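You operate a simulated robot arm through the tools that you are given. There is no shell and no other tool.

You run a simulated robot arm. Do the job below in one go: nothing can be reset, and whatever is moved stays where it is left.

TASK
Loosen the silver sprung clamp's wing bolt, check its spring and sort it.
Fine: wind the bolt right back while the clamp is latched, press the yellow plunger, turn the orange lever back and stand the clamp in the tray that the jig names; leave the other clamps alone.

Only the result counts: the job must be done as asked and must still hold three seconds after the hand-in. Knocking over, shifting, dropping, spilling or breaking anything else fails it.

THE ROBOT
A 6-joint arm with a two-finger parallel gripper, fixed in place. Base frame: the origin is on the floor under the middle of its stand, x ahead of it, y to its left, z up. Units: mm, degrees, N and s.
With the tool pointing down near the work surface it reaches from about 360 to 880 mm from the base axis. Its first joint turns from -115.0 to 115.0 degrees. Payload 3.43 kg.
The tool frame sits at the grasp point between the pads (the TCP): z along the fingers, y along the line on which they close. The tips reach 34 mm beyond it. Largest opening 128 mm; finger width 24, thickness 12; the body of the gripper, 48 by 130 mm, starts 96 mm behind the TCP.
Orientation is that of the tool frame in the base frame, as [roll, pitch, yaw] about the fixed x, y, z axes, in that order (R = Rz(yaw) Ry(pitch) Rx(roll)). With the fingers straight down and closing along the base's y, the tool's x points along the base's -x, its y along +y and its z along -z.

THE INTERFACE
- The arm moves only by the tool play_rows. Its arguments are lists of equal length, an entry for each row: "offset": the shift along the tool's x, y, z in mm, a list of three; "dr": the turn, a rotation vector about the tool's x, y, z in degrees, a list of three; "claw": the closure in counts, from 0 (fully open) to 255 (shut). In form: {"offset": [[tx, ty, tz], ...], "dr": [[ax, ay, az], ...], "claw": [claw, ...]}. A call has 1 to 20 rows; each row shifts and turns the commanded pose from where the row before left it, along the tool's axes as they then stand. Each row takes 0.2 s and may step no farther than 50 mm and 8.6 degrees from the row before; otherwise, or with a gripper value out of range, the whole call is refused. Where a pose cannot be reached the arm comes as near as it can. A force on the tool above 40 N (or 10 N above the force at the start of the call, whichever is more), or a blocked arm, ends the call early, and 0.2 s more pass. Each finger travels about 108 mm/s and halts on what it meets, pressing with about 32 N; the grip force reading is that of the motor and also rises with nothing between the fingers. The clock runs only during rows and for 0.2 s after the last one: add rows that do not move to give the fingers time. It gives the time, the measured TCP pose, the force on the tool (base axes), the opening and the grip force at its end, in the units of the frame above (readings bear some noise), with the torque about the TCP (base axes, N m) and any sound that the robot's microphone picked up, and new pictures: "views" is both (left out), scene, wrist or none.
- Cameras (640 x 400 px; columns grow to the right, rows downward): "scene" is fixed at [40.7, -648.6, 1635.8]; the picture's right is [0.86, -0.52, 0.00], its down [-0.29, -0.47, -0.83] and it looks along [0.43, 0.71, -0.55] (base axes); focal length 313 px, centre (320, 200). "wrist" rides on the gripper at [76, -11, -160] in the tool frame; the picture's right is [0.15, 0.99, 0.00], its down [-0.88, 0.13, -0.46] and it looks along [-0.45, 0.07, 0.89] (tool axes); focal length 234 px, centre (320, 200). There is no depth. A picture from a camera that has moved, and an enlarged one, comes with that camera's place and axes in the base frame and with its lens. The place of the scene camera against the robot may be out by one fixed shift of up to 12 mm in any direction.
- raise_lower(by): moves the trunk up (or, below 0, down) by that many mm; the arm rides with it, the base frame stays. It gives what a move gives, with no picture.
- zoom(camera, box): a new picture of the part [left, top, right, bottom] of that camera's present view, enlarged. The clock stands still meanwhile.
- finish_job(): hands the job in; it is judged then, once.

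Places have to be worked out from the pictures, the camera data and where the tool is seen. Open the gripper and draw the arm clear of the work before you hand the job in, unless the task says otherwise.

The tools are called after ">>>" as a command line: name --argument value ..., lists and objects as JSON in quotes. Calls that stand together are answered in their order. play_rows: Moves the arm, as the interface text tells. Its arguments: {"type":"object","properties":{"offset":{"type":"array"},"dr":{"type":"array"},"claw":{"type":"array"},"views":{"type":"string","enum":["both","scene","wrist","none"]}},"required":["offset","dr","claw"]} The other tools are called the same way: raise_lower (by) moves the trunk up or down; zoom (camera, box) takes an enlarged picture of a part of a camera's view; finish_job () hands the job in.

At the start:

```text
t: 0.0
position: [445.8, 178.5, 1247.3]
tool_rot: [-179.9, -0.1, -180.0]
force: [0.2, 0.3, -0.4]
ft_torque: [0.03, -0.01, 0.0]
opening: 128.0
finger_force: 0.0
trunk travel left (down, up): [-625.0, 165.0]
```

scene: 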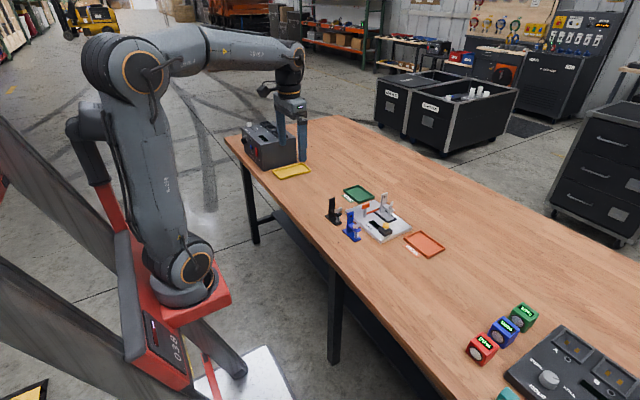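
wrist: 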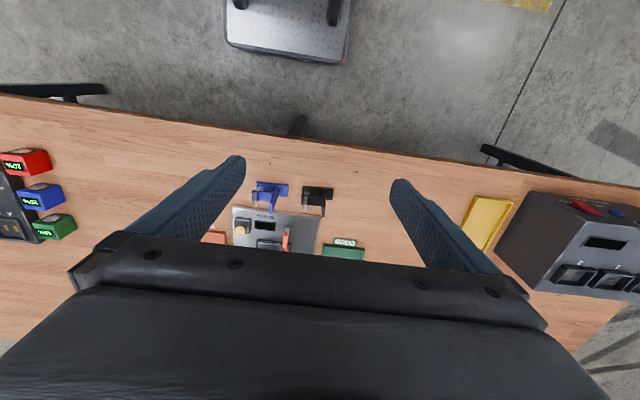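

I begin with enlarged views of the clamp area to see what's on the table.

>>> zoom --camera "scene" --box '[310, 170, 460, 264]'

>>> zoom --camera "wrist" --box '[200, 160, 400, 285]'

>>> zoom --camera "scene" --box '[350, 180, 414, 220]'

```text
4.26 times, centred on (385, 217) of scene
camera zoom: at [40.7, -648.6, 1635.8], right [0.86, -0.52, 0.0], down [-0.29, -0.47, -0.83], along [0.43, 0.71, -0.55], focal length 1332 px, centre (43, 128)
```

zoom: 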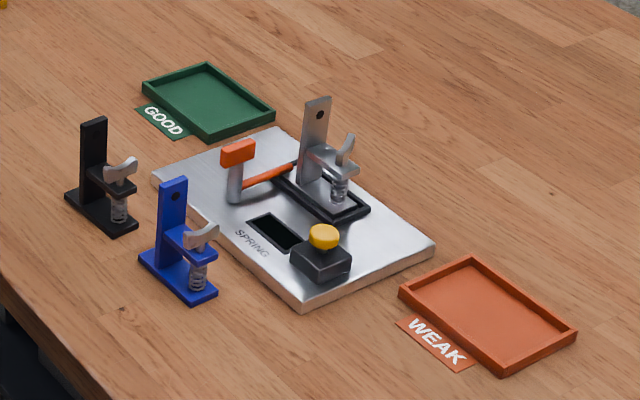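

```text
3.20 times, centred on (300, 222) of wrist
camera zoom: at [369.5, 167.2, 1407.4], right [-0.15, 0.99, 0.0], down [0.88, 0.13, 0.46], along [0.45, 0.07, -0.89], focal length 749 px, centre (384, 128)
```

zoom: 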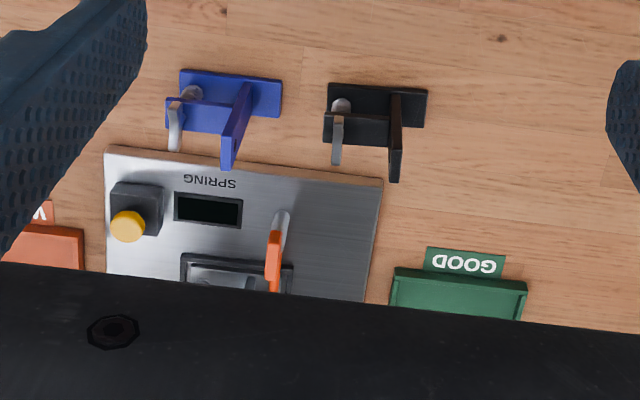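

```text
10.00 times, centred on (382, 200) of scene
camera zoom: at [40.7, -648.6, 1635.8], right [0.86, -0.52, 0.0], down [-0.29, -0.47, -0.83], along [0.43, 0.71, -0.55], focal length 3129 px, centre (-300, 200)
```

zoom: 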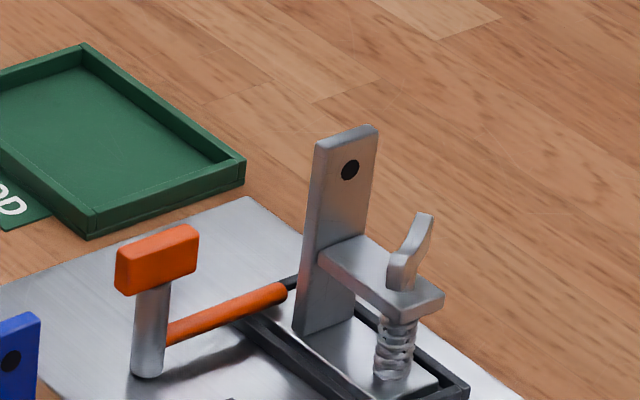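

The table top seems to be at about z 860, with the jig around x 690–830, y −15 to 215. I move over the jig at a safe height to get a closer wrist view.

>>> play_rows --offset '[[-30, -8, 15], [-30, -8, 15], [-30, -8, 15], [-30, -8, 15], [-30, -8, 15], [-30, -8, 15], [-30, -8, 15], [-30, -8, 15], [0, 0, 0]]' --dr '[[0, 0, 0], [0, 0, 0], [0, 0, 0], [0, 0, 0], [0, 0, 0], [0, 0, 0], [0, 0, 0], [0, 0, 0], [0, 0, 0]]' --claw '[0, 0, 0, 0, 0, 0, 0, 0, 0]'

```text
t: 2.0
position: [685.7, 115.8, 1128.8]
tool_rot: [180.0, 0.0, -180.0]
force: [0.7, 0.4, -0.3]
ft_torque: [0.0, 0.03, 0.02]
opening: 128.2
finger_force: 0.0
trunk travel left (down, up): [-625.0, 165.0]
camera wrist: at [609.3, 103.7, 1288.2], right [-0.15, 0.99, 0.0], down [0.88, 0.13, 0.46], along [0.45, 0.07, -0.89], focal length 234 px, centre (320, 200)
```

scene: 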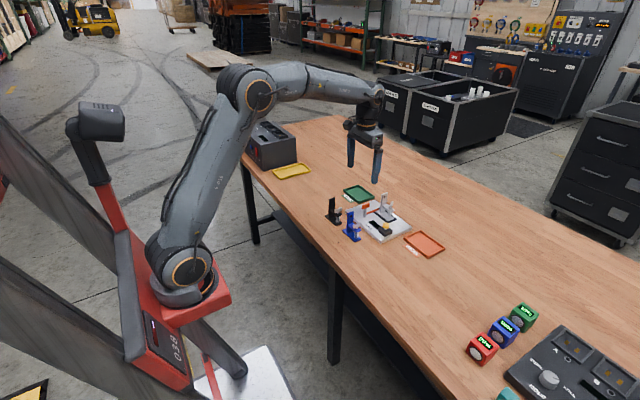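
wrist: 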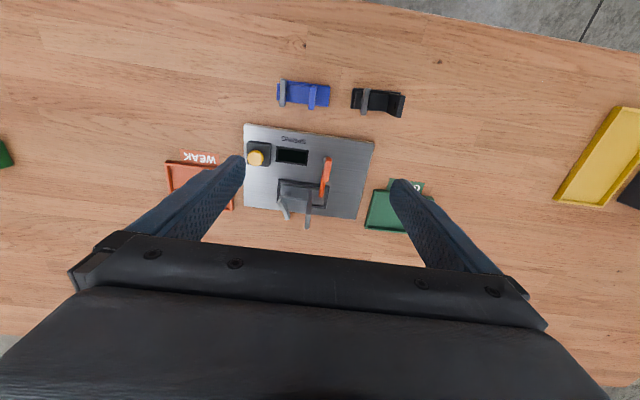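

>>> zoom --camera "wrist" --box '[230, 115, 390, 235]'

>>> zoom --camera "wrist" --box '[160, 70, 440, 245]'

>>> zoom --camera "scene" --box '[320, 176, 450, 257]'

```text
3.33 times, centred on (310, 175) of wrist
camera zoom: at [609.3, 103.7, 1288.2], right [-0.15, 0.99, 0.0], down [0.88, 0.13, 0.46], along [0.45, 0.07, -0.89], focal length 781 px, centre (353, 283)
```

zoom: 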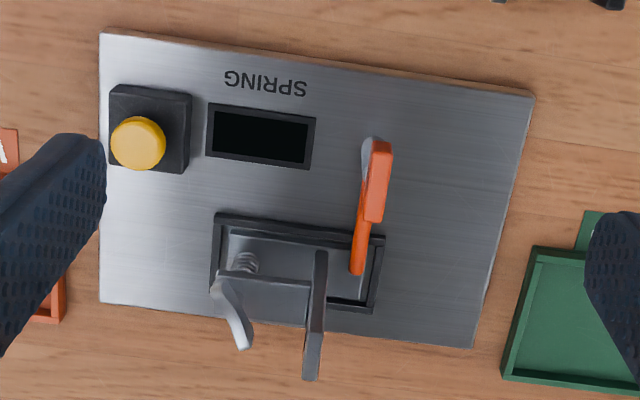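

```text
2.29 times, centred on (300, 158) of wrist
camera zoom: at [609.3, 103.7, 1288.2], right [-0.15, 0.99, 0.0], down [0.88, 0.13, 0.46], along [0.45, 0.07, -0.89], focal length 535 px, centre (366, 297)
```

zoom: 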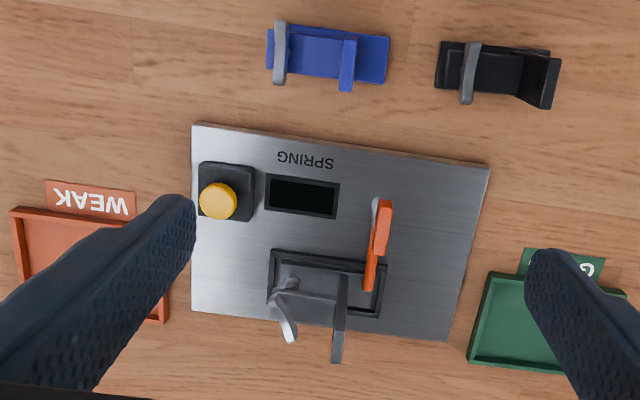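

```text
4.92 times, centred on (385, 216) of scene
camera zoom: at [40.7, -648.6, 1635.8], right [0.86, -0.52, 0.0], down [-0.29, -0.47, -0.83], along [0.43, 0.71, -0.55], focal length 1540 px, centre (0, 119)
```

zoom: 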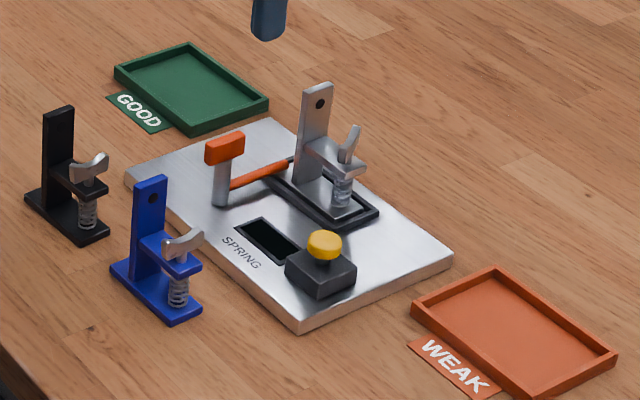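

The jig top is at about z 878, aligned with the base axes, and the clamp sits in the cradle at about x 784–834, y 52–149, rising to about z 970. I go closer for a better look at the bolt, lever and plunger.

>>> play_rows --offset '[[-25, -5, 15], [-25, -5, 15], [-25, -5, 15], [0, 0, 15], [0, 0, 0]]' --dr '[[0, 0, 0], [0, 0, 0], [0, 0, 0], [0, 0, 0], [0, 0, 0]]' --claw '[0, 0, 0, 0, 0]' --views "wrist"

```text
t: 3.2
position: [761.1, 99.6, 1068.2]
tool_rot: [180.0, 0.0, 179.9]
force: [-0.3, -0.2, -0.8]
ft_torque: [0.04, -0.03, 0.02]
opening: 127.9
finger_force: 0.1
trunk travel left (down, up): [-625.0, 165.0]
camera wrist: at [685.3, 88.5, 1227.4], right [-0.15, 0.99, 0.0], down [0.88, 0.13, 0.46], along [0.45, 0.07, -0.89], focal length 234 px, centre (320, 200)
```

wrist: 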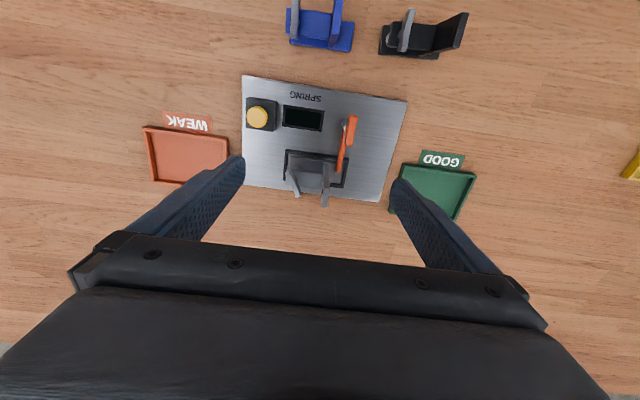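

>>> zoom --camera "wrist" --box '[230, 70, 410, 210]'

>>> zoom --camera "wrist" --box '[276, 105, 372, 211]'

```text
2.86 times, centred on (320, 140) of wrist
camera zoom: at [685.3, 88.5, 1227.4], right [-0.15, 0.99, 0.0], down [0.88, 0.13, 0.46], along [0.45, 0.07, -0.89], focal length 669 px, centre (320, 371)
```

zoom: 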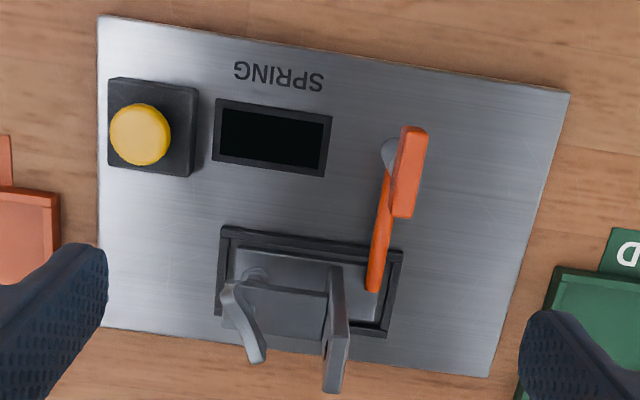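

```text
3.77 times, centred on (324, 158) of wrist
camera zoom: at [685.3, 88.5, 1227.4], right [-0.15, 0.99, 0.0], down [0.88, 0.13, 0.46], along [0.45, 0.07, -0.89], focal length 884 px, centre (305, 358)
```

zoom: 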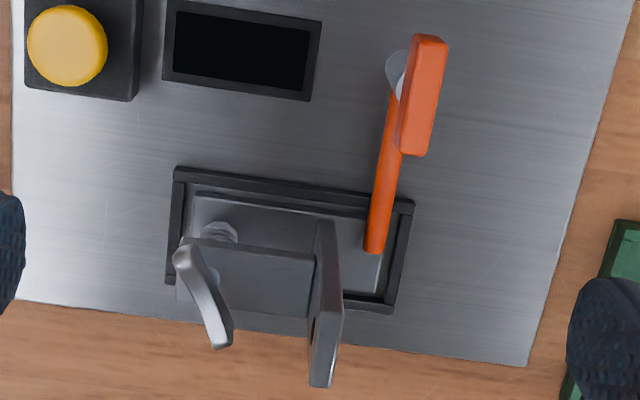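

The orange lever's grip block sits on its post at about (733, 134, 931) and its bar lies over the clamp's base at y≈134. I zoom in on the wing bolt and the latch bar.

>>> zoom --camera "wrist" --box '[284, 145, 356, 210]'

>>> zoom --camera "scene" --box '[372, 186, 404, 224]'

>>> zoom --camera "scene" --box '[330, 190, 370, 245]'

```text
6.15 times, centred on (320, 178) of wrist
camera zoom: at [685.3, 88.5, 1227.4], right [-0.15, 0.99, 0.0], down [0.88, 0.13, 0.46], along [0.45, 0.07, -0.89], focal length 1441 px, centre (320, 338)
```

zoom: 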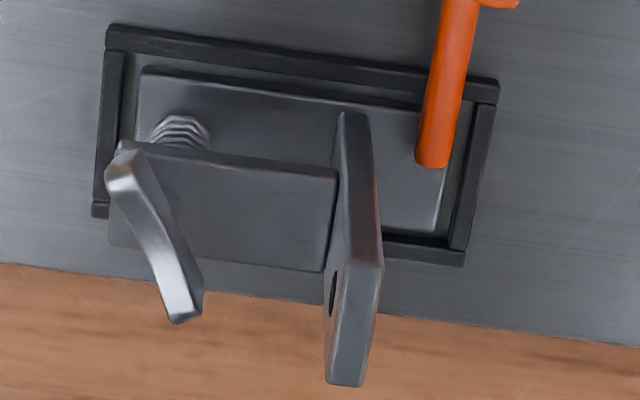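

```text
10.53 times, centred on (388, 205) of scene
camera zoom: at [40.7, -648.6, 1635.8], right [0.86, -0.52, 0.0], down [-0.29, -0.47, -0.83], along [0.43, 0.71, -0.55], focal length 3294 px, centre (-396, 147)
```

zoom: 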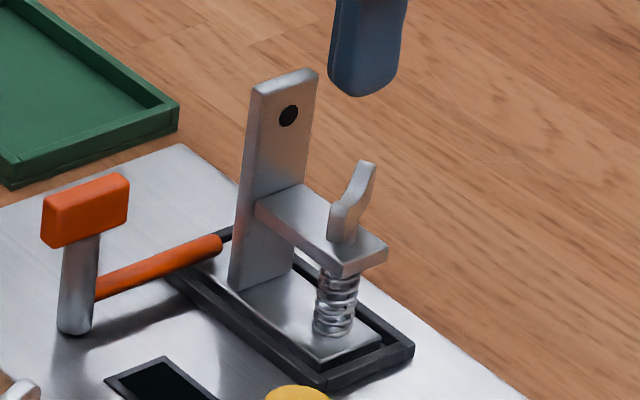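

```text
7.27 times, centred on (350, 218) of scene
camera zoom: at [40.7, -648.6, 1635.8], right [0.86, -0.52, 0.0], down [-0.29, -0.47, -0.83], along [0.43, 0.71, -0.55], focal length 2276 px, centre (102, 73)
```

zoom: 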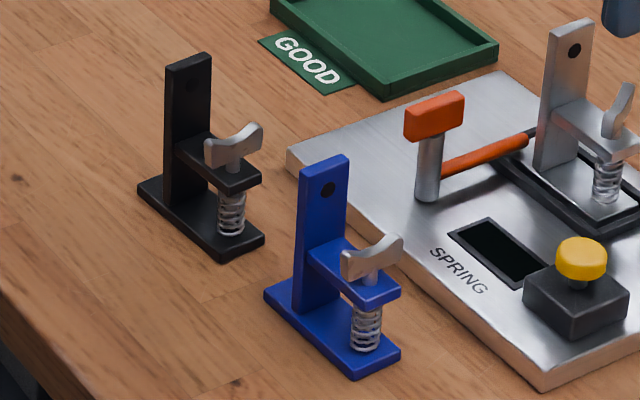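

The wing sits on the shelf at about z 930–955, its axis near (808.5, 73.5) and the blade about 30° from +x towards +y; the clamp is held under the orange bar. I move above the bolt axis, still clear of everything, with the fingers partly closed.

>>> play_rows --offset '[[-16, -9, 0], [-16, -9, 0], [-15.4, -8.1, 0], [0, 0, 15], [0, 0, 13], [0, 0, 0]]' --dr '[[0, 0, 0], [0, 0, 0], [0, 0, 0], [0, 0, 0], [0, 0, 0], [0, 0, 0]]' --claw '[180, 180, 180, 180, 180, 180]' --views "both"

>>> zoom --camera "wrist" --box '[270, 100, 390, 230]'

>>> zoom --camera "scene" --box '[360, 170, 424, 234]'

```text
t: 4.6
position: [808.3, 72.8, 1037.4]
tool_rot: [180.0, 0.0, 180.0]
force: [0.1, -0.6, 0.0]
ft_torque: [0.02, 0.0, 0.0]
opening: 37.5
finger_force: 0.0
trunk travel left (down, up): [-625.0, 165.0]
camera wrist: at [732.1, 61.4, 1198.2], right [-0.15, 0.99, 0.0], down [0.88, 0.13, 0.46], along [0.45, 0.07, -0.89], focal length 234 px, centre (320, 200)
```

scene: 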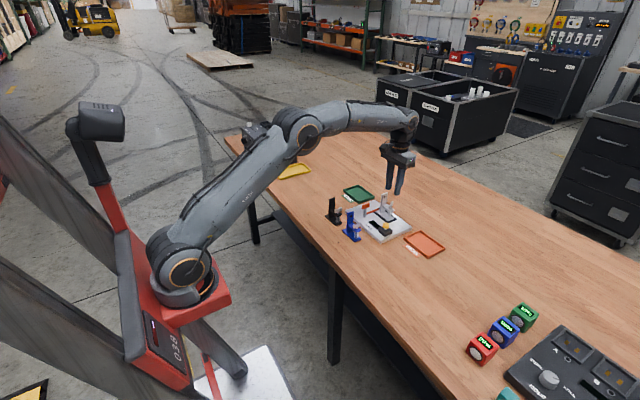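
wrist: 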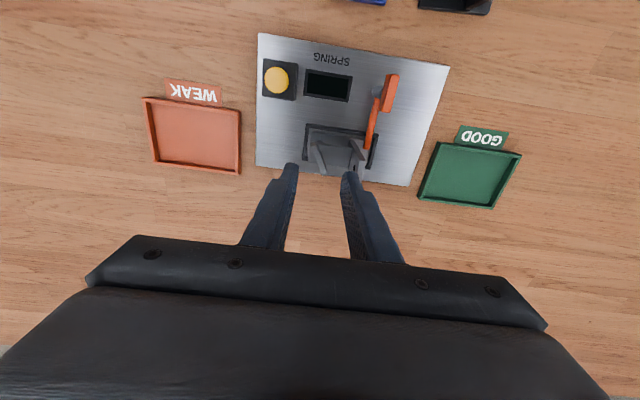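

```text
3.08 times, centred on (330, 165) of wrist
camera zoom: at [732.1, 61.4, 1198.2], right [-0.15, 0.99, 0.0], down [0.88, 0.13, 0.46], along [0.45, 0.07, -0.89], focal length 720 px, centre (289, 308)
```

zoom: 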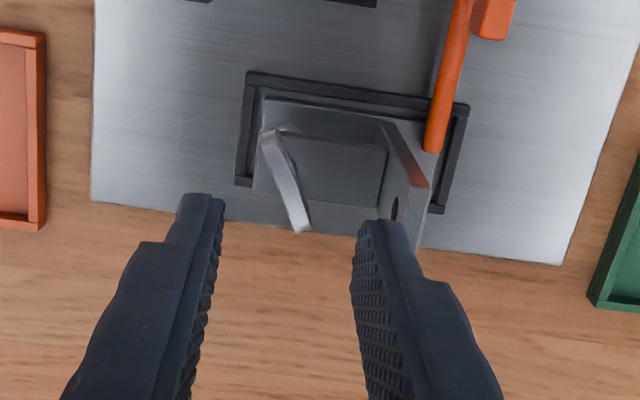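

```text
6.25 times, centred on (392, 202) of scene
camera zoom: at [40.7, -648.6, 1635.8], right [0.86, -0.52, 0.0], down [-0.29, -0.47, -0.83], along [0.43, 0.71, -0.55], focal length 1956 px, centre (-130, 188)
```

zoom: 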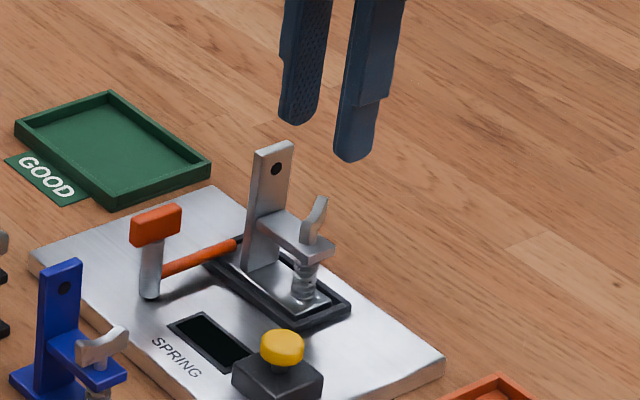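

The fingers are above the bolt, opening 37.5 mm as expected from a linear closure. I turn the tool clockwise (seen from above) in the air to prepare a start pose for unwinding counterclockwise and test the wrist's range.

>>> play_rows --offset '[[0, 0, 0], [0, 0, 0], [0, 0, 0], [0, 0, 0], [0, 0, 0], [0, 0, 0], [0, 0, 0], [0, 0, 0], [0, 0, 0], [0, 0, 0]]' --dr '[[0, 0, 8.5], [0, 0, 8.5], [0, 0, 8.5], [0, 0, 8.5], [0, 0, 8.5], [0, 0, 8.5], [0, 0, 8.5], [0, 0, 8.5], [0, 0, 8.5], [0, 0, 0]]' --claw '[180, 180, 180, 180, 180, 180, 180, 180, 180, 180]' --views "wrist"

>>> zoom --camera "wrist" --box '[240, 90, 400, 210]'

```text
t: 6.8
position: [808.8, 73.9, 1039.7]
tool_rot: [-180.0, 0.0, 103.4]
force: [-0.2, 0.8, -0.4]
ft_torque: [0.01, -0.01, -0.01]
opening: 37.6
finger_force: 0.1
trunk travel left (down, up): [-625.0, 165.0]
camera wrist: at [779.5, 144.3, 1199.2], right [0.93, 0.37, 0.0], down [0.33, -0.83, 0.46], along [0.17, -0.42, -0.89], focal length 234 px, centre (320, 200)
```

wrist: 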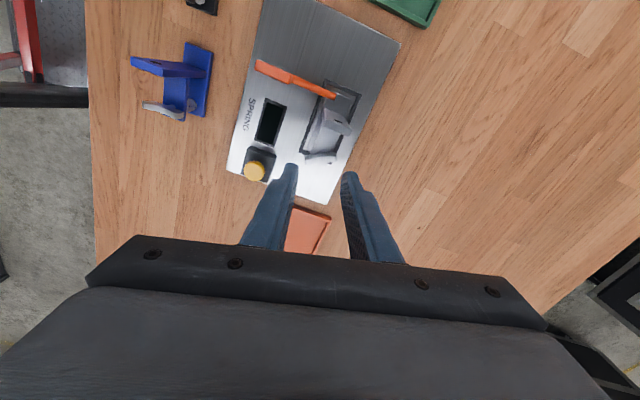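

```text
3.33 times, centred on (320, 150) of wrist
camera zoom: at [779.5, 144.3, 1199.2], right [0.93, 0.37, 0.0], down [0.33, -0.83, 0.46], along [0.17, -0.42, -0.89], focal length 781 px, centre (320, 367)
```

zoom: 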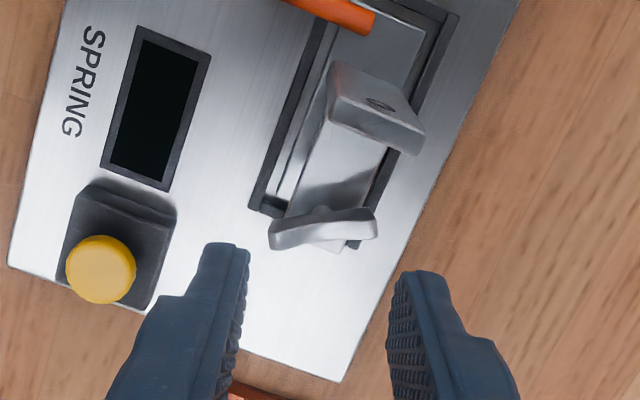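

The wrist turns freely so far; this view confirms the wing axis near (809, 73.5) with blade at ≈28°. I turn on to yaw 28° so the fingers close square across the blade.

>>> play_rows --offset '[[0, 0, 0], [0, 0, 0], [0, 0, 0], [0, 0, 0], [0, 0, 0], [0, 0, 0], [0, 0, 0], [0, 0, 0], [0, 0, 0], [0, 0, 0]]' --dr '[[0, 0, 8.4], [0, 0, 8.4], [0, 0, 8.4], [0, 0, 8.4], [0, 0, 8.4], [0, 0, 8.4], [0, 0, 8.4], [0, 0, 8.4], [0, 0, 8.2], [0, 0, 0]]' --claw '[180, 180, 180, 180, 180, 180, 180, 180, 180, 180]' --views "wrist"

>>> zoom --camera "wrist" --box '[240, 90, 400, 210]'

```text
t: 9.0
position: [808.4, 74.0, 1038.9]
tool_rot: [-180.0, -0.1, 28.0]
force: [0.6, -0.6, -0.2]
ft_torque: [-0.03, -0.01, -0.01]
opening: 37.4
finger_force: 0.0
trunk travel left (down, up): [-625.0, 165.0]
camera wrist: at [869.8, 119.1, 1199.3], right [0.59, -0.8, 0.0], down [-0.72, -0.53, 0.46], along [-0.37, -0.27, -0.89], focal length 234 px, centre (320, 200)
```

wrist: 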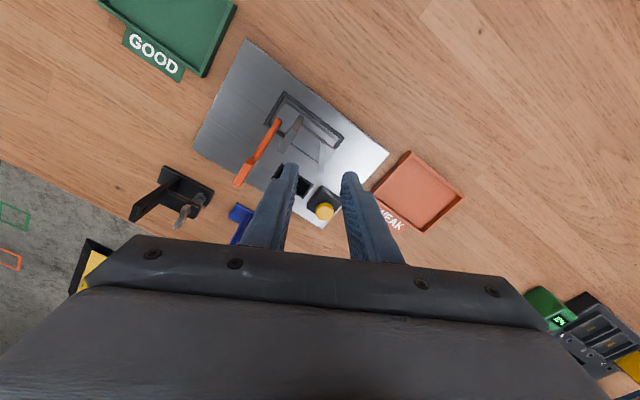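

```text
3.33 times, centred on (320, 150) of wrist
camera zoom: at [869.8, 119.1, 1199.3], right [0.59, -0.8, 0.0], down [-0.72, -0.53, 0.46], along [-0.37, -0.27, -0.89], focal length 781 px, centre (320, 367)
```

zoom: 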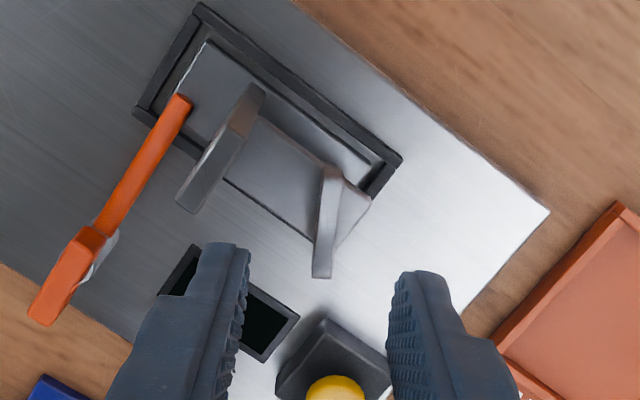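

The blade lies close to the tool's x axis (about 31° in base). I make a small correction of place and yaw, close to a 30 mm opening, and go down so the tips stay just above the shelf (TCP z ≈ 972 first).

>>> play_rows --offset '[[1.2, 1.2, 0], [0, 0, 15], [0, 0, 15], [0, 0, 15], [0, 0, 12], [0, 0, 8], [0, 0, 0]]' --dr '[[0, 0, -4], [0, 0, 0], [0, 0, 0], [0, 0, 0], [0, 0, 0], [0, 0, 0], [0, 0, 0]]' --claw '[195, 195, 195, 195, 195, 195, 195]' --views "both"

>>> zoom --camera "wrist" --box '[260, 110, 380, 210]'

>>> zoom --camera "scene" --box '[370, 180, 410, 220]'

```text
t: 10.6
position: [811.9, 71.5, 973.6]
tool_rot: [-180.0, 0.0, 32.2]
force: [-0.2, -0.5, -0.6]
ft_torque: [0.01, -0.02, 0.01]
opening: 30.3
finger_force: 0.0
trunk travel left (down, up): [-625.0, 165.0]
camera wrist: at [868.8, 121.3, 1133.7], right [0.65, -0.76, 0.0], down [-0.68, -0.58, 0.46], along [-0.35, -0.3, -0.89], focal length 234 px, centre (320, 200)
```

scene: 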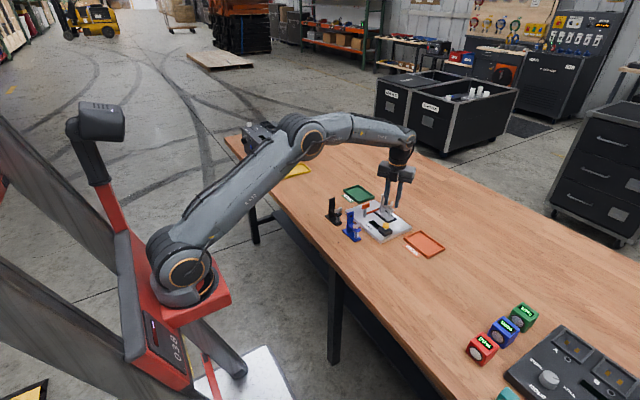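
wrist: 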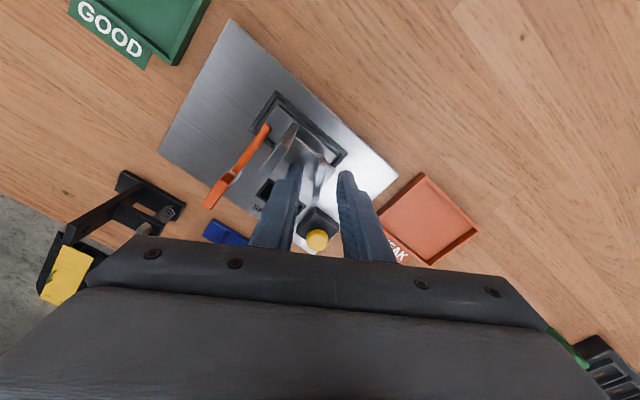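

```text
4.00 times, centred on (320, 160) of wrist
camera zoom: at [868.8, 121.3, 1133.7], right [0.65, -0.76, 0.0], down [-0.68, -0.58, 0.46], along [-0.35, -0.3, -0.89], focal length 937 px, centre (320, 360)
```

zoom: 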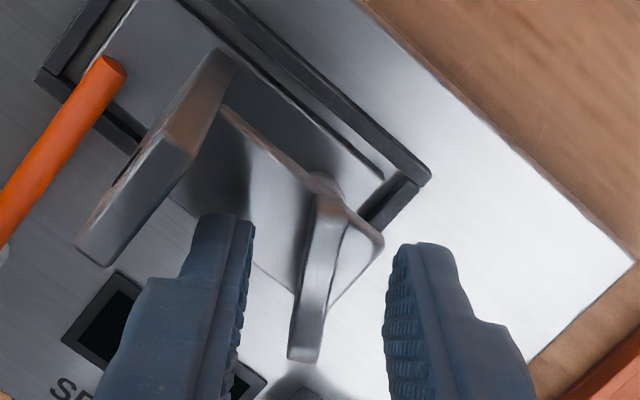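

```text
10.00 times, centred on (390, 200) of scene
camera zoom: at [40.7, -648.6, 1635.8], right [0.86, -0.52, 0.0], down [-0.29, -0.47, -0.83], along [0.43, 0.71, -0.55], focal length 3129 px, centre (-380, 200)
```

zoom: 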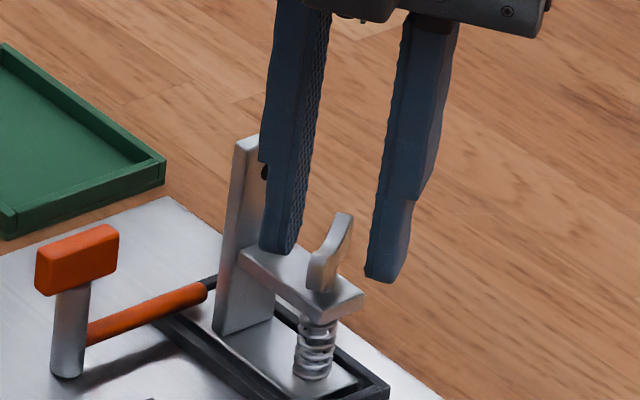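

The blade is centred between the pads to about 1–2 mm and aligned to within 2°; tips are at z≈940 with the shelf at ≈927. I lower 8 mm with a small centring shift and close on the blade.

>>> play_rows --offset '[[1.5, -0.8, 4], [0, 0, 4], [0, 0, 0], [0, 0, 0], [0, 0, 0]]' --dr '[[0, 0, 0], [0, 0, 0], [0, 0, 0], [0, 0, 0], [0, 0, 0]]' --claw '[195, 195, 255, 255, 255]' --views "both"

>>> zoom --camera "wrist" --box '[260, 110, 380, 210]'

>>> zoom --camera "scene" --box '[370, 180, 410, 220]'

```text
t: 11.8
position: [812.0, 73.8, 964.7]
tool_rot: [180.0, 0.0, 32.1]
force: [-0.4, 0.5, -0.3]
ft_torque: [-0.03, -0.02, 0.0]
opening: 6.3
finger_force: 32.1
trunk travel left (down, up): [-625.0, 165.0]
camera wrist: at [869.1, 123.6, 1125.7], right [0.65, -0.76, 0.0], down [-0.68, -0.58, 0.46], along [-0.35, -0.3, -0.89], focal length 234 px, centre (320, 200)
```

scene: 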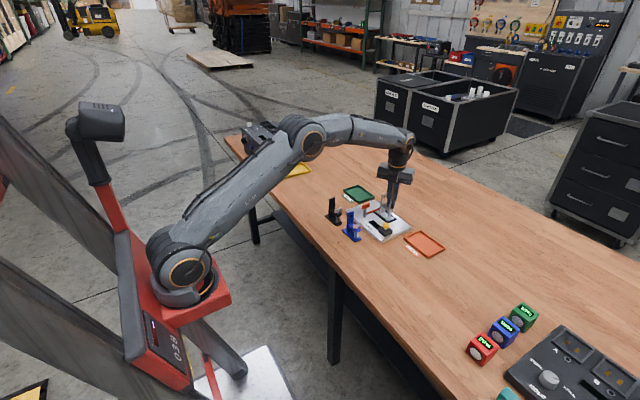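
wrist: 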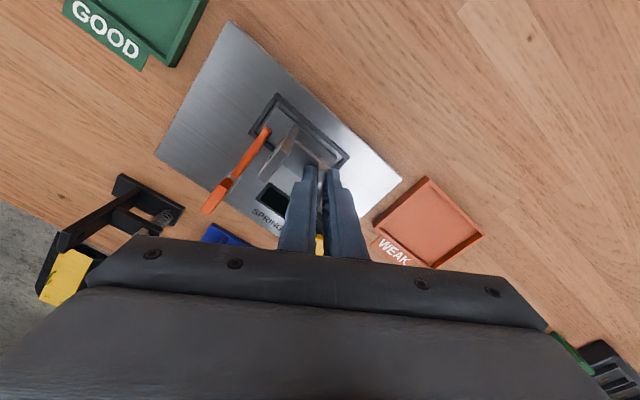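

```text
4.00 times, centred on (320, 160) of wrist
camera zoom: at [869.1, 123.6, 1125.7], right [0.65, -0.76, 0.0], down [-0.68, -0.58, 0.46], along [-0.35, -0.3, -0.89], focal length 937 px, centre (320, 360)
```

zoom: 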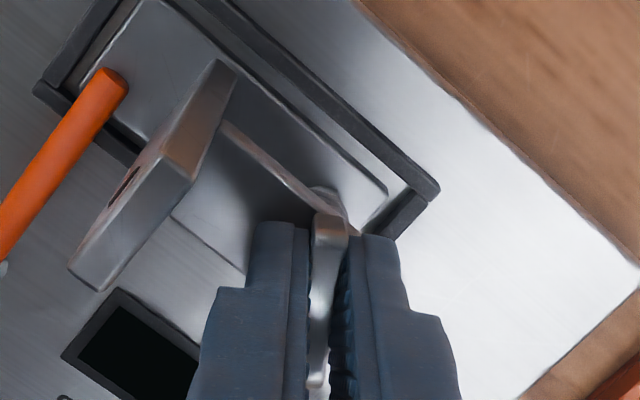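

```text
10.00 times, centred on (390, 200) of scene
camera zoom: at [40.7, -648.6, 1635.8], right [0.86, -0.52, 0.0], down [-0.29, -0.47, -0.83], along [0.43, 0.71, -0.55], focal length 3129 px, centre (-380, 200)
```

zoom: 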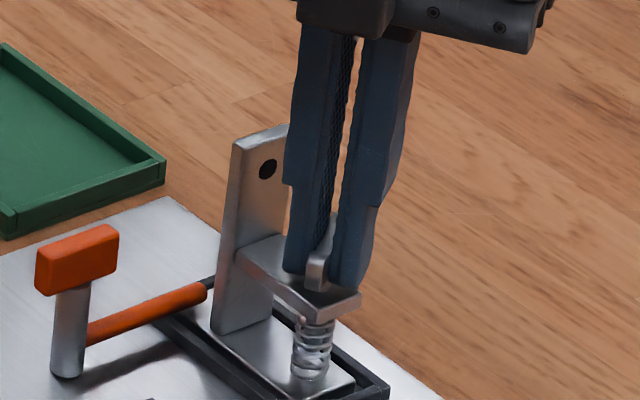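

The blade is gripped at 6.3 mm with hardly any side force. I start unwinding counterclockwise (seen from above) by a small amount and watch torque and force.

>>> play_rows --offset '[[0, 0, 0], [0, 0, 0], [0, 0, 0], [0, 0, 0], [0, 0, 0]]' --dr '[[0, 0, -5], [0, 0, -5], [0, 0, -5], [0, 0, -5], [0, 0, 0]]' --claw '[255, 255, 255, 255, 255]' --views "wrist"

>>> zoom --camera "wrist" --box '[260, 110, 380, 210]'

>>> zoom --camera "scene" --box '[370, 180, 410, 220]'

```text
t: 13.0
position: [810.9, 74.2, 967.1]
tool_rot: [179.9, 0.0, 52.1]
force: [0.3, -0.5, 0.2]
ft_torque: [-0.05, -0.02, -0.01]
opening: 6.3
finger_force: 31.9
trunk travel left (down, up): [-625.0, 165.0]
camera wrist: at [848.0, 140.9, 1126.4], right [0.87, -0.49, 0.0], down [-0.44, -0.78, 0.46], along [-0.22, -0.4, -0.89], focal length 234 px, centre (320, 200)
```

wrist: 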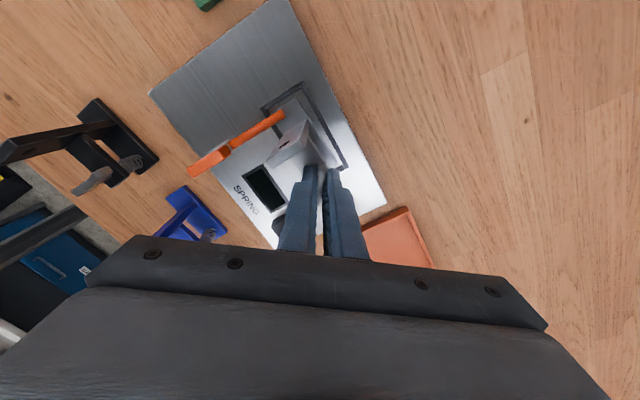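

```text
4.00 times, centred on (320, 160) of wrist
camera zoom: at [848.0, 140.9, 1126.4], right [0.87, -0.49, 0.0], down [-0.44, -0.78, 0.46], along [-0.22, -0.4, -0.89], focal length 937 px, centre (320, 360)
```

zoom: 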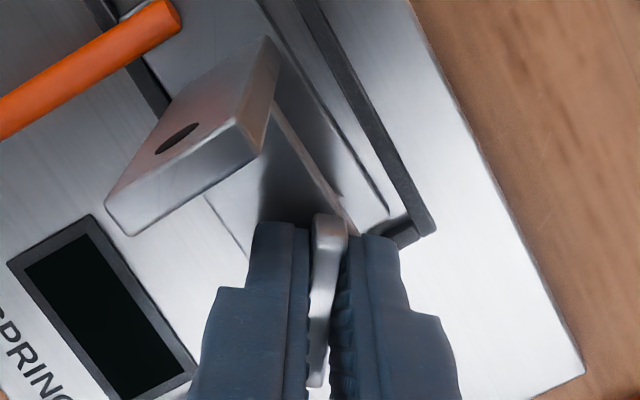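

```text
10.00 times, centred on (390, 200) of scene
camera zoom: at [40.7, -648.6, 1635.8], right [0.86, -0.52, 0.0], down [-0.29, -0.47, -0.83], along [0.43, 0.71, -0.55], focal length 3129 px, centre (-380, 200)
```

zoom: 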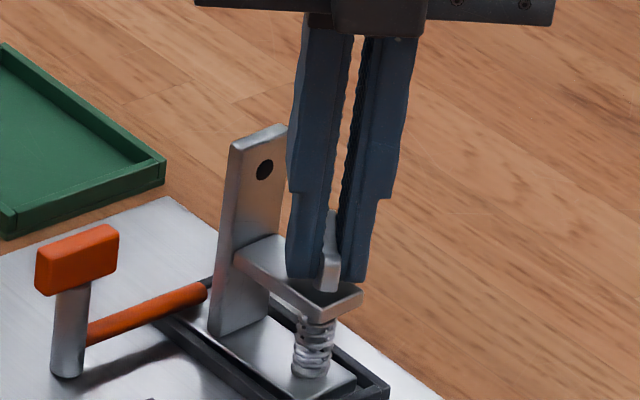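

The blade turns with the fingers and the clamp body stays put, with negligible torque. I continue unwinding in a larger step and watch the vertical force for rising of the bolt.

>>> play_rows --offset '[[0, 0, 0], [0, 0, 0], [0, 0, 0], [0, 0, 0], [0, 0, 0], [0, 0, 0], [0, 0, 0], [0, 0, 0], [0, 0, 0]]' --dr '[[0, 0, -8], [0, 0, -8], [0, 0, -8], [0, 0, -8], [0, 0, -8], [0, 0, -8], [0, 0, -8], [0, 0, -8], [0, 0, 0]]' --claw '[255, 255, 255, 255, 255, 255, 255, 255, 255]' --views "none"

>>> zoom --camera "scene" --box '[370, 180, 410, 220]'

```text
t: 15.0
position: [810.1, 74.6, 964.6]
tool_rot: [180.0, 0.1, 116.3]
force: [1.4, -0.1, -0.8]
ft_torque: [0.0, 0.0, 0.01]
opening: 6.1
finger_force: 31.9
trunk travel left (down, up): [-625.0, 165.0]
```

```text
10.00 times, centred on (390, 200) of scene
camera zoom: at [40.7, -648.6, 1635.8], right [0.86, -0.52, 0.0], down [-0.29, -0.47, -0.83], along [0.43, 0.71, -0.55], focal length 3129 px, centre (-380, 200)
```

zoom: 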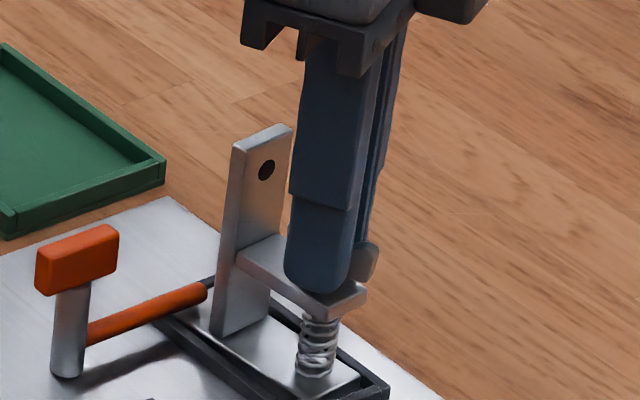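

Torque stays near zero and the wing follows. I keep unwinding.

>>> play_rows --offset '[[0, 0, 0], [0, 0, 0], [0, 0, 0], [0, 0, 0], [0, 0, 0], [0, 0, 0], [0, 0, 0], [0, 0, 0], [0, 0, 0], [0, 0, 0], [0, 0, 0]]' --dr '[[0, 0, -8], [0, 0, -8], [0, 0, -8], [0, 0, -8], [0, 0, -8], [0, 0, -8], [0, 0, -8], [0, 0, -8], [0, 0, -8], [0, 0, -8], [0, 0, 0]]' --claw '[255, 255, 255, 255, 255, 255, 255, 255, 255, 255, 255]' --views "wrist"

>>> zoom --camera "wrist" --box '[260, 110, 380, 210]'

>>> zoom --camera "scene" --box '[370, 180, 410, 220]'

```text
t: 17.4
position: [811.4, 73.7, 966.3]
tool_rot: [-179.9, -0.1, -163.9]
force: [-0.6, -1.9, -1.2]
ft_torque: [-0.39, 0.09, -0.8]
opening: 10.1
finger_force: 31.8
trunk travel left (down, up): [-625.0, 165.0]
camera wrist: at [740.5, 41.7, 1126.0], right [-0.42, 0.91, 0.0], down [0.81, 0.37, 0.46], along [0.41, 0.19, -0.89], focal length 234 px, centre (320, 200)
```

wrist: 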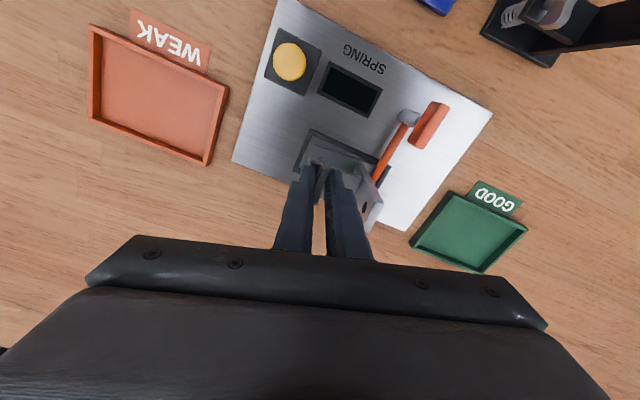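

```text
4.00 times, centred on (320, 160) of wrist
camera zoom: at [740.5, 41.7, 1126.0], right [-0.42, 0.91, 0.0], down [0.81, 0.37, 0.46], along [0.41, 0.19, -0.89], focal length 937 px, centre (320, 360)
```

zoom: 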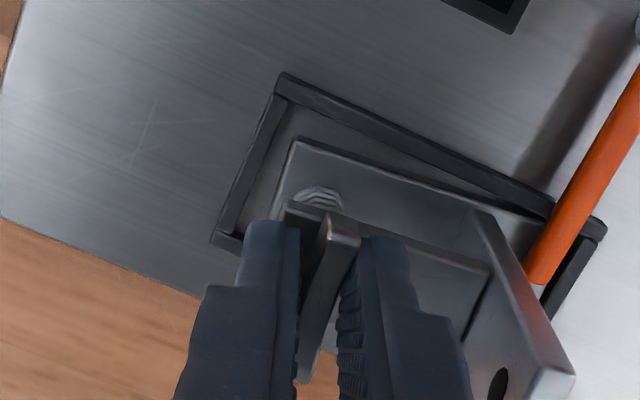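

```text
10.00 times, centred on (390, 200) of scene
camera zoom: at [40.7, -648.6, 1635.8], right [0.86, -0.52, 0.0], down [-0.29, -0.47, -0.83], along [0.43, 0.71, -0.55], focal length 3129 px, centre (-380, 200)
```

zoom: 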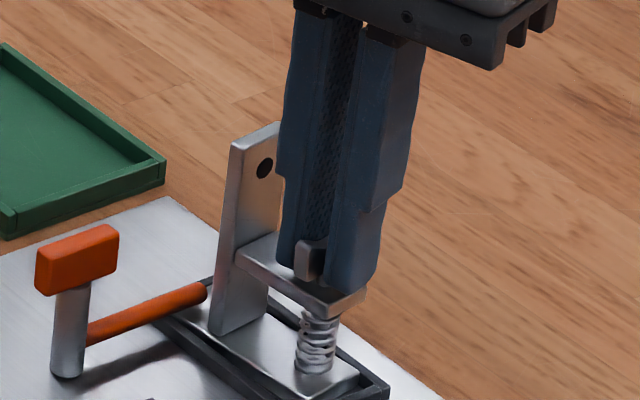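

Torque has risen to −0.8 N·m and the opening to 10 mm, so the blade stopped at about 187° while the fingers went on. I back off the 9° to relieve it, and check whether the blade stays.

>>> play_rows --offset '[[0, 0, 0], [0, 0, 0], [0, 0, 0]]' --dr '[[0, 0, 5], [0, 0, 4], [0, 0, 0]]' --claw '[255, 255, 255]' --views "wrist"

>>> zoom --camera "wrist" --box '[260, 110, 380, 210]'

>>> zoom --camera "scene" --box '[380, 190, 400, 220]'

```text
t: 18.2
position: [812.2, 74.3, 967.5]
tool_rot: [-179.9, 0.0, -173.0]
force: [1.9, -4.5, -2.5]
ft_torque: [-0.45, -0.21, -0.57]
opening: 6.2
finger_force: 32.0
trunk travel left (down, up): [-625.0, 165.0]
camera wrist: at [736.8, 53.6, 1126.3], right [-0.27, 0.96, 0.0], down [0.86, 0.24, 0.46], along [0.44, 0.12, -0.89], focal length 234 px, centre (320, 200)
```

wrist: 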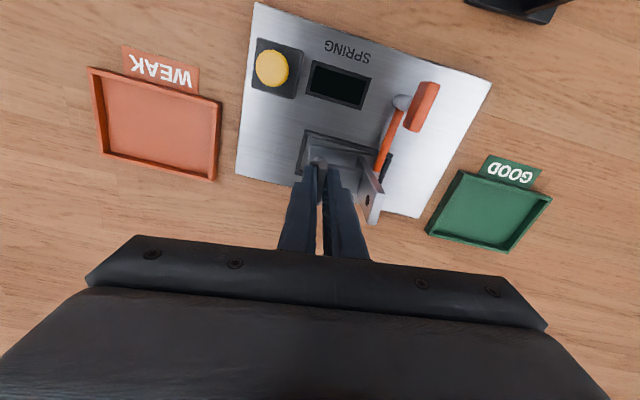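

```text
4.00 times, centred on (320, 160) of wrist
camera zoom: at [736.8, 53.6, 1126.3], right [-0.27, 0.96, 0.0], down [0.86, 0.24, 0.46], along [0.44, 0.12, -0.89], focal length 937 px, centre (320, 360)
```

zoom: 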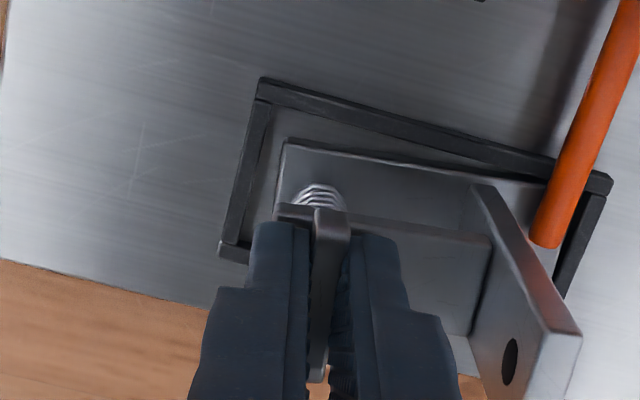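

```text
13.33 times, centred on (390, 205) of scene
camera zoom: at [40.7, -648.6, 1635.8], right [0.86, -0.52, 0.0], down [-0.29, -0.47, -0.83], along [0.43, 0.71, -0.55], focal length 4172 px, centre (-613, 133)
```

zoom: 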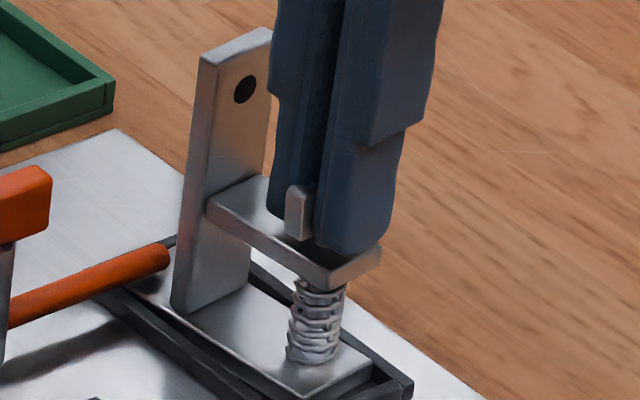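

The blade is held firmly at its stop and the whole clamp has turned a few degrees within the cradle's play, so the bolt seems to be at the end of its travel. I open, lift clear and look at the blade's resting angle and height.

>>> play_rows --offset '[[0, 0, 0], [0, 0, 0], [0, 0, -15], [0, 0, -20], [0, 0, -25], [0, 0, -20], [0, 0, 0]]' --dr '[[0, 0, 0], [0, 0, 0], [0, 0, 0], [0, 0, 0], [0, 0, 0], [0, 0, 0], [0, 0, 0]]' --claw '[195, 195, 195, 195, 195, 195, 195]' --views "wrist"

>>> zoom --camera "wrist" --box '[270, 110, 370, 190]'

>>> zoom --camera "scene" --box '[370, 185, 410, 225]'

```text
t: 19.8
position: [811.3, 73.7, 1046.8]
tool_rot: [179.9, 0.2, -172.9]
force: [-0.3, -0.1, 0.0]
ft_torque: [0.01, 0.02, 0.0]
opening: 30.3
finger_force: 0.0
trunk travel left (down, up): [-625.0, 165.0]
camera wrist: at [736.5, 53.5, 1206.7], right [-0.27, 0.96, 0.0], down [0.86, 0.24, 0.46], along [0.44, 0.12, -0.89], focal length 234 px, centre (320, 200)
```

wrist: 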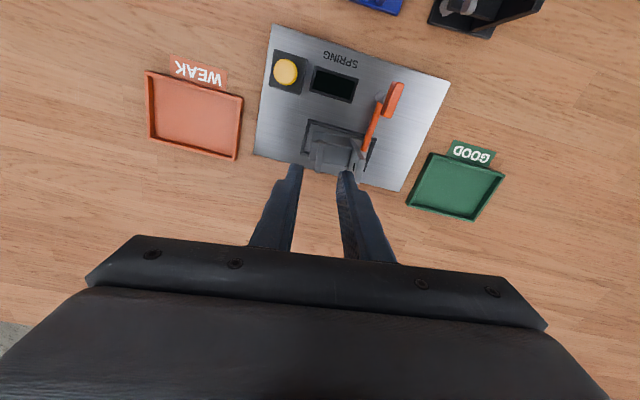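

```text
5.00 times, centred on (320, 150) of wrist
camera zoom: at [736.5, 53.5, 1206.7], right [-0.27, 0.96, 0.0], down [0.86, 0.24, 0.46], along [0.44, 0.12, -0.89], focal length 1171 px, centre (320, 450)
```

zoom: 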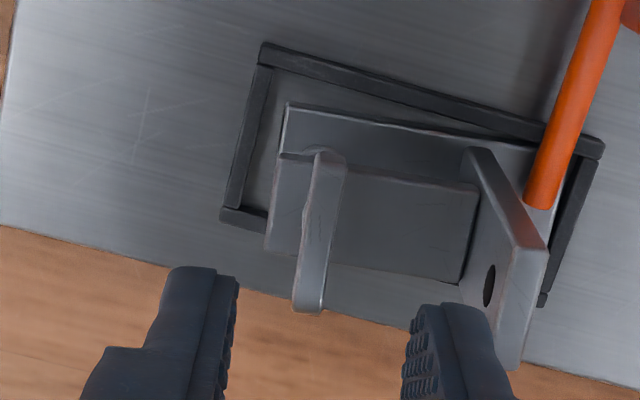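

```text
10.00 times, centred on (390, 205) of scene
camera zoom: at [40.7, -648.6, 1635.8], right [0.86, -0.52, 0.0], down [-0.29, -0.47, -0.83], along [0.43, 0.71, -0.55], focal length 3129 px, centre (-380, 150)
```

zoom: 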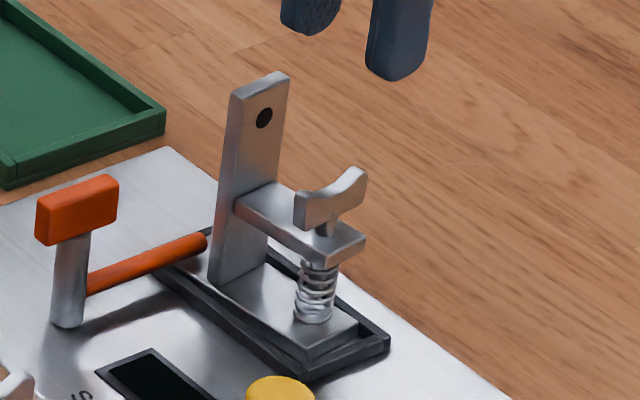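

The wing now stands high on its stem like on the blue and black clamps, so the bolt is wound right back. Next is the plunger, whose cap I triangulate at about (739, 15, top z 913); I go above it with the fingers shut, tips at ≈ z 935.

>>> play_rows --offset '[[39.3, -24.5, 0], [39.3, -24.5, 0], [0, 0, 0], [0, 0, 26], [0, 0, 26], [0, 0, 26], [0, 0, 0]]' --dr '[[0, 0, 0], [0, 0, 0], [0, 0, 7.1], [0, 0, 0], [0, 0, 0], [0, 0, 0], [0, 0, 0]]' --claw '[255, 255, 255, 255, 255, 255, 255]' --views "both"

>>> zoom --camera "wrist" --box '[250, 110, 390, 220]'

>>> zoom --camera "scene" --box '[360, 195, 410, 240]'

```text
t: 21.4
position: [738.0, 16.3, 968.3]
tool_rot: [179.9, 0.0, -180.0]
force: [0.5, -0.1, 0.7]
ft_torque: [0.02, -0.01, 0.02]
opening: 0.0
finger_force: 31.6
trunk travel left (down, up): [-625.0, 165.0]
camera wrist: at [660.9, 4.4, 1128.6], right [-0.15, 0.99, 0.0], down [0.88, 0.13, 0.46], along [0.45, 0.07, -0.89], focal length 234 px, centre (320, 200)
```

scene: 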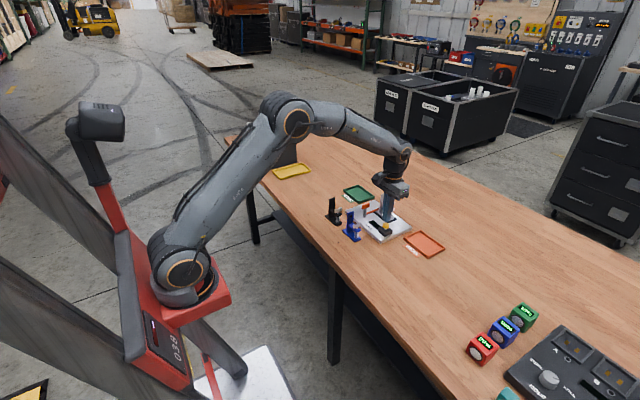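
wrist: 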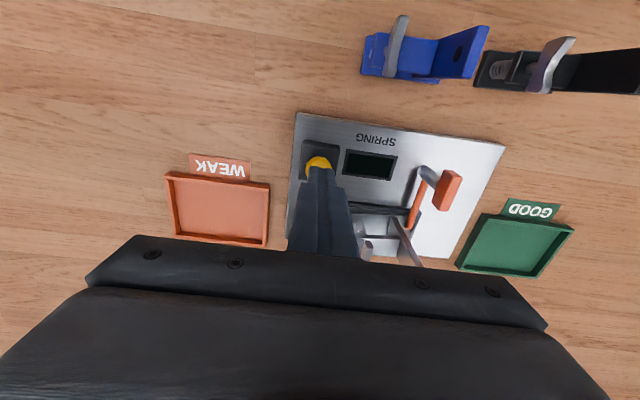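

```text
3.64 times, centred on (320, 165) of wrist
camera zoom: at [660.9, 4.4, 1128.6], right [-0.15, 0.99, 0.0], down [0.88, 0.13, 0.46], along [0.45, 0.07, -0.89], focal length 852 px, centre (320, 327)
```

zoom: 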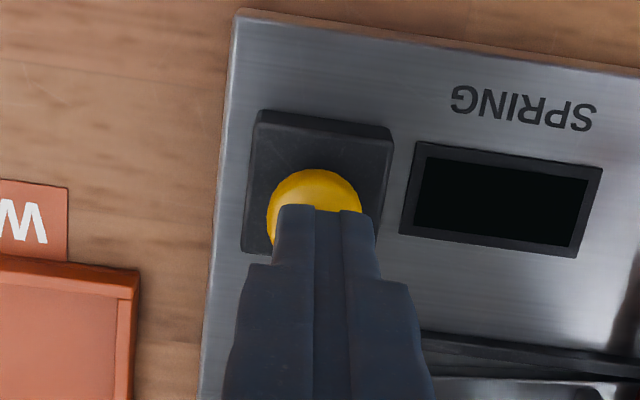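

```text
8.89 times, centred on (385, 218) of scene
camera zoom: at [40.7, -648.6, 1635.8], right [0.86, -0.52, 0.0], down [-0.29, -0.47, -0.83], along [0.43, 0.71, -0.55], focal length 2782 px, centre (-258, 44)
```

zoom: 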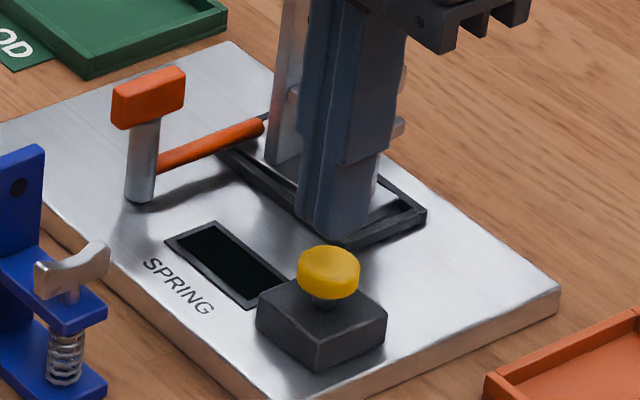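

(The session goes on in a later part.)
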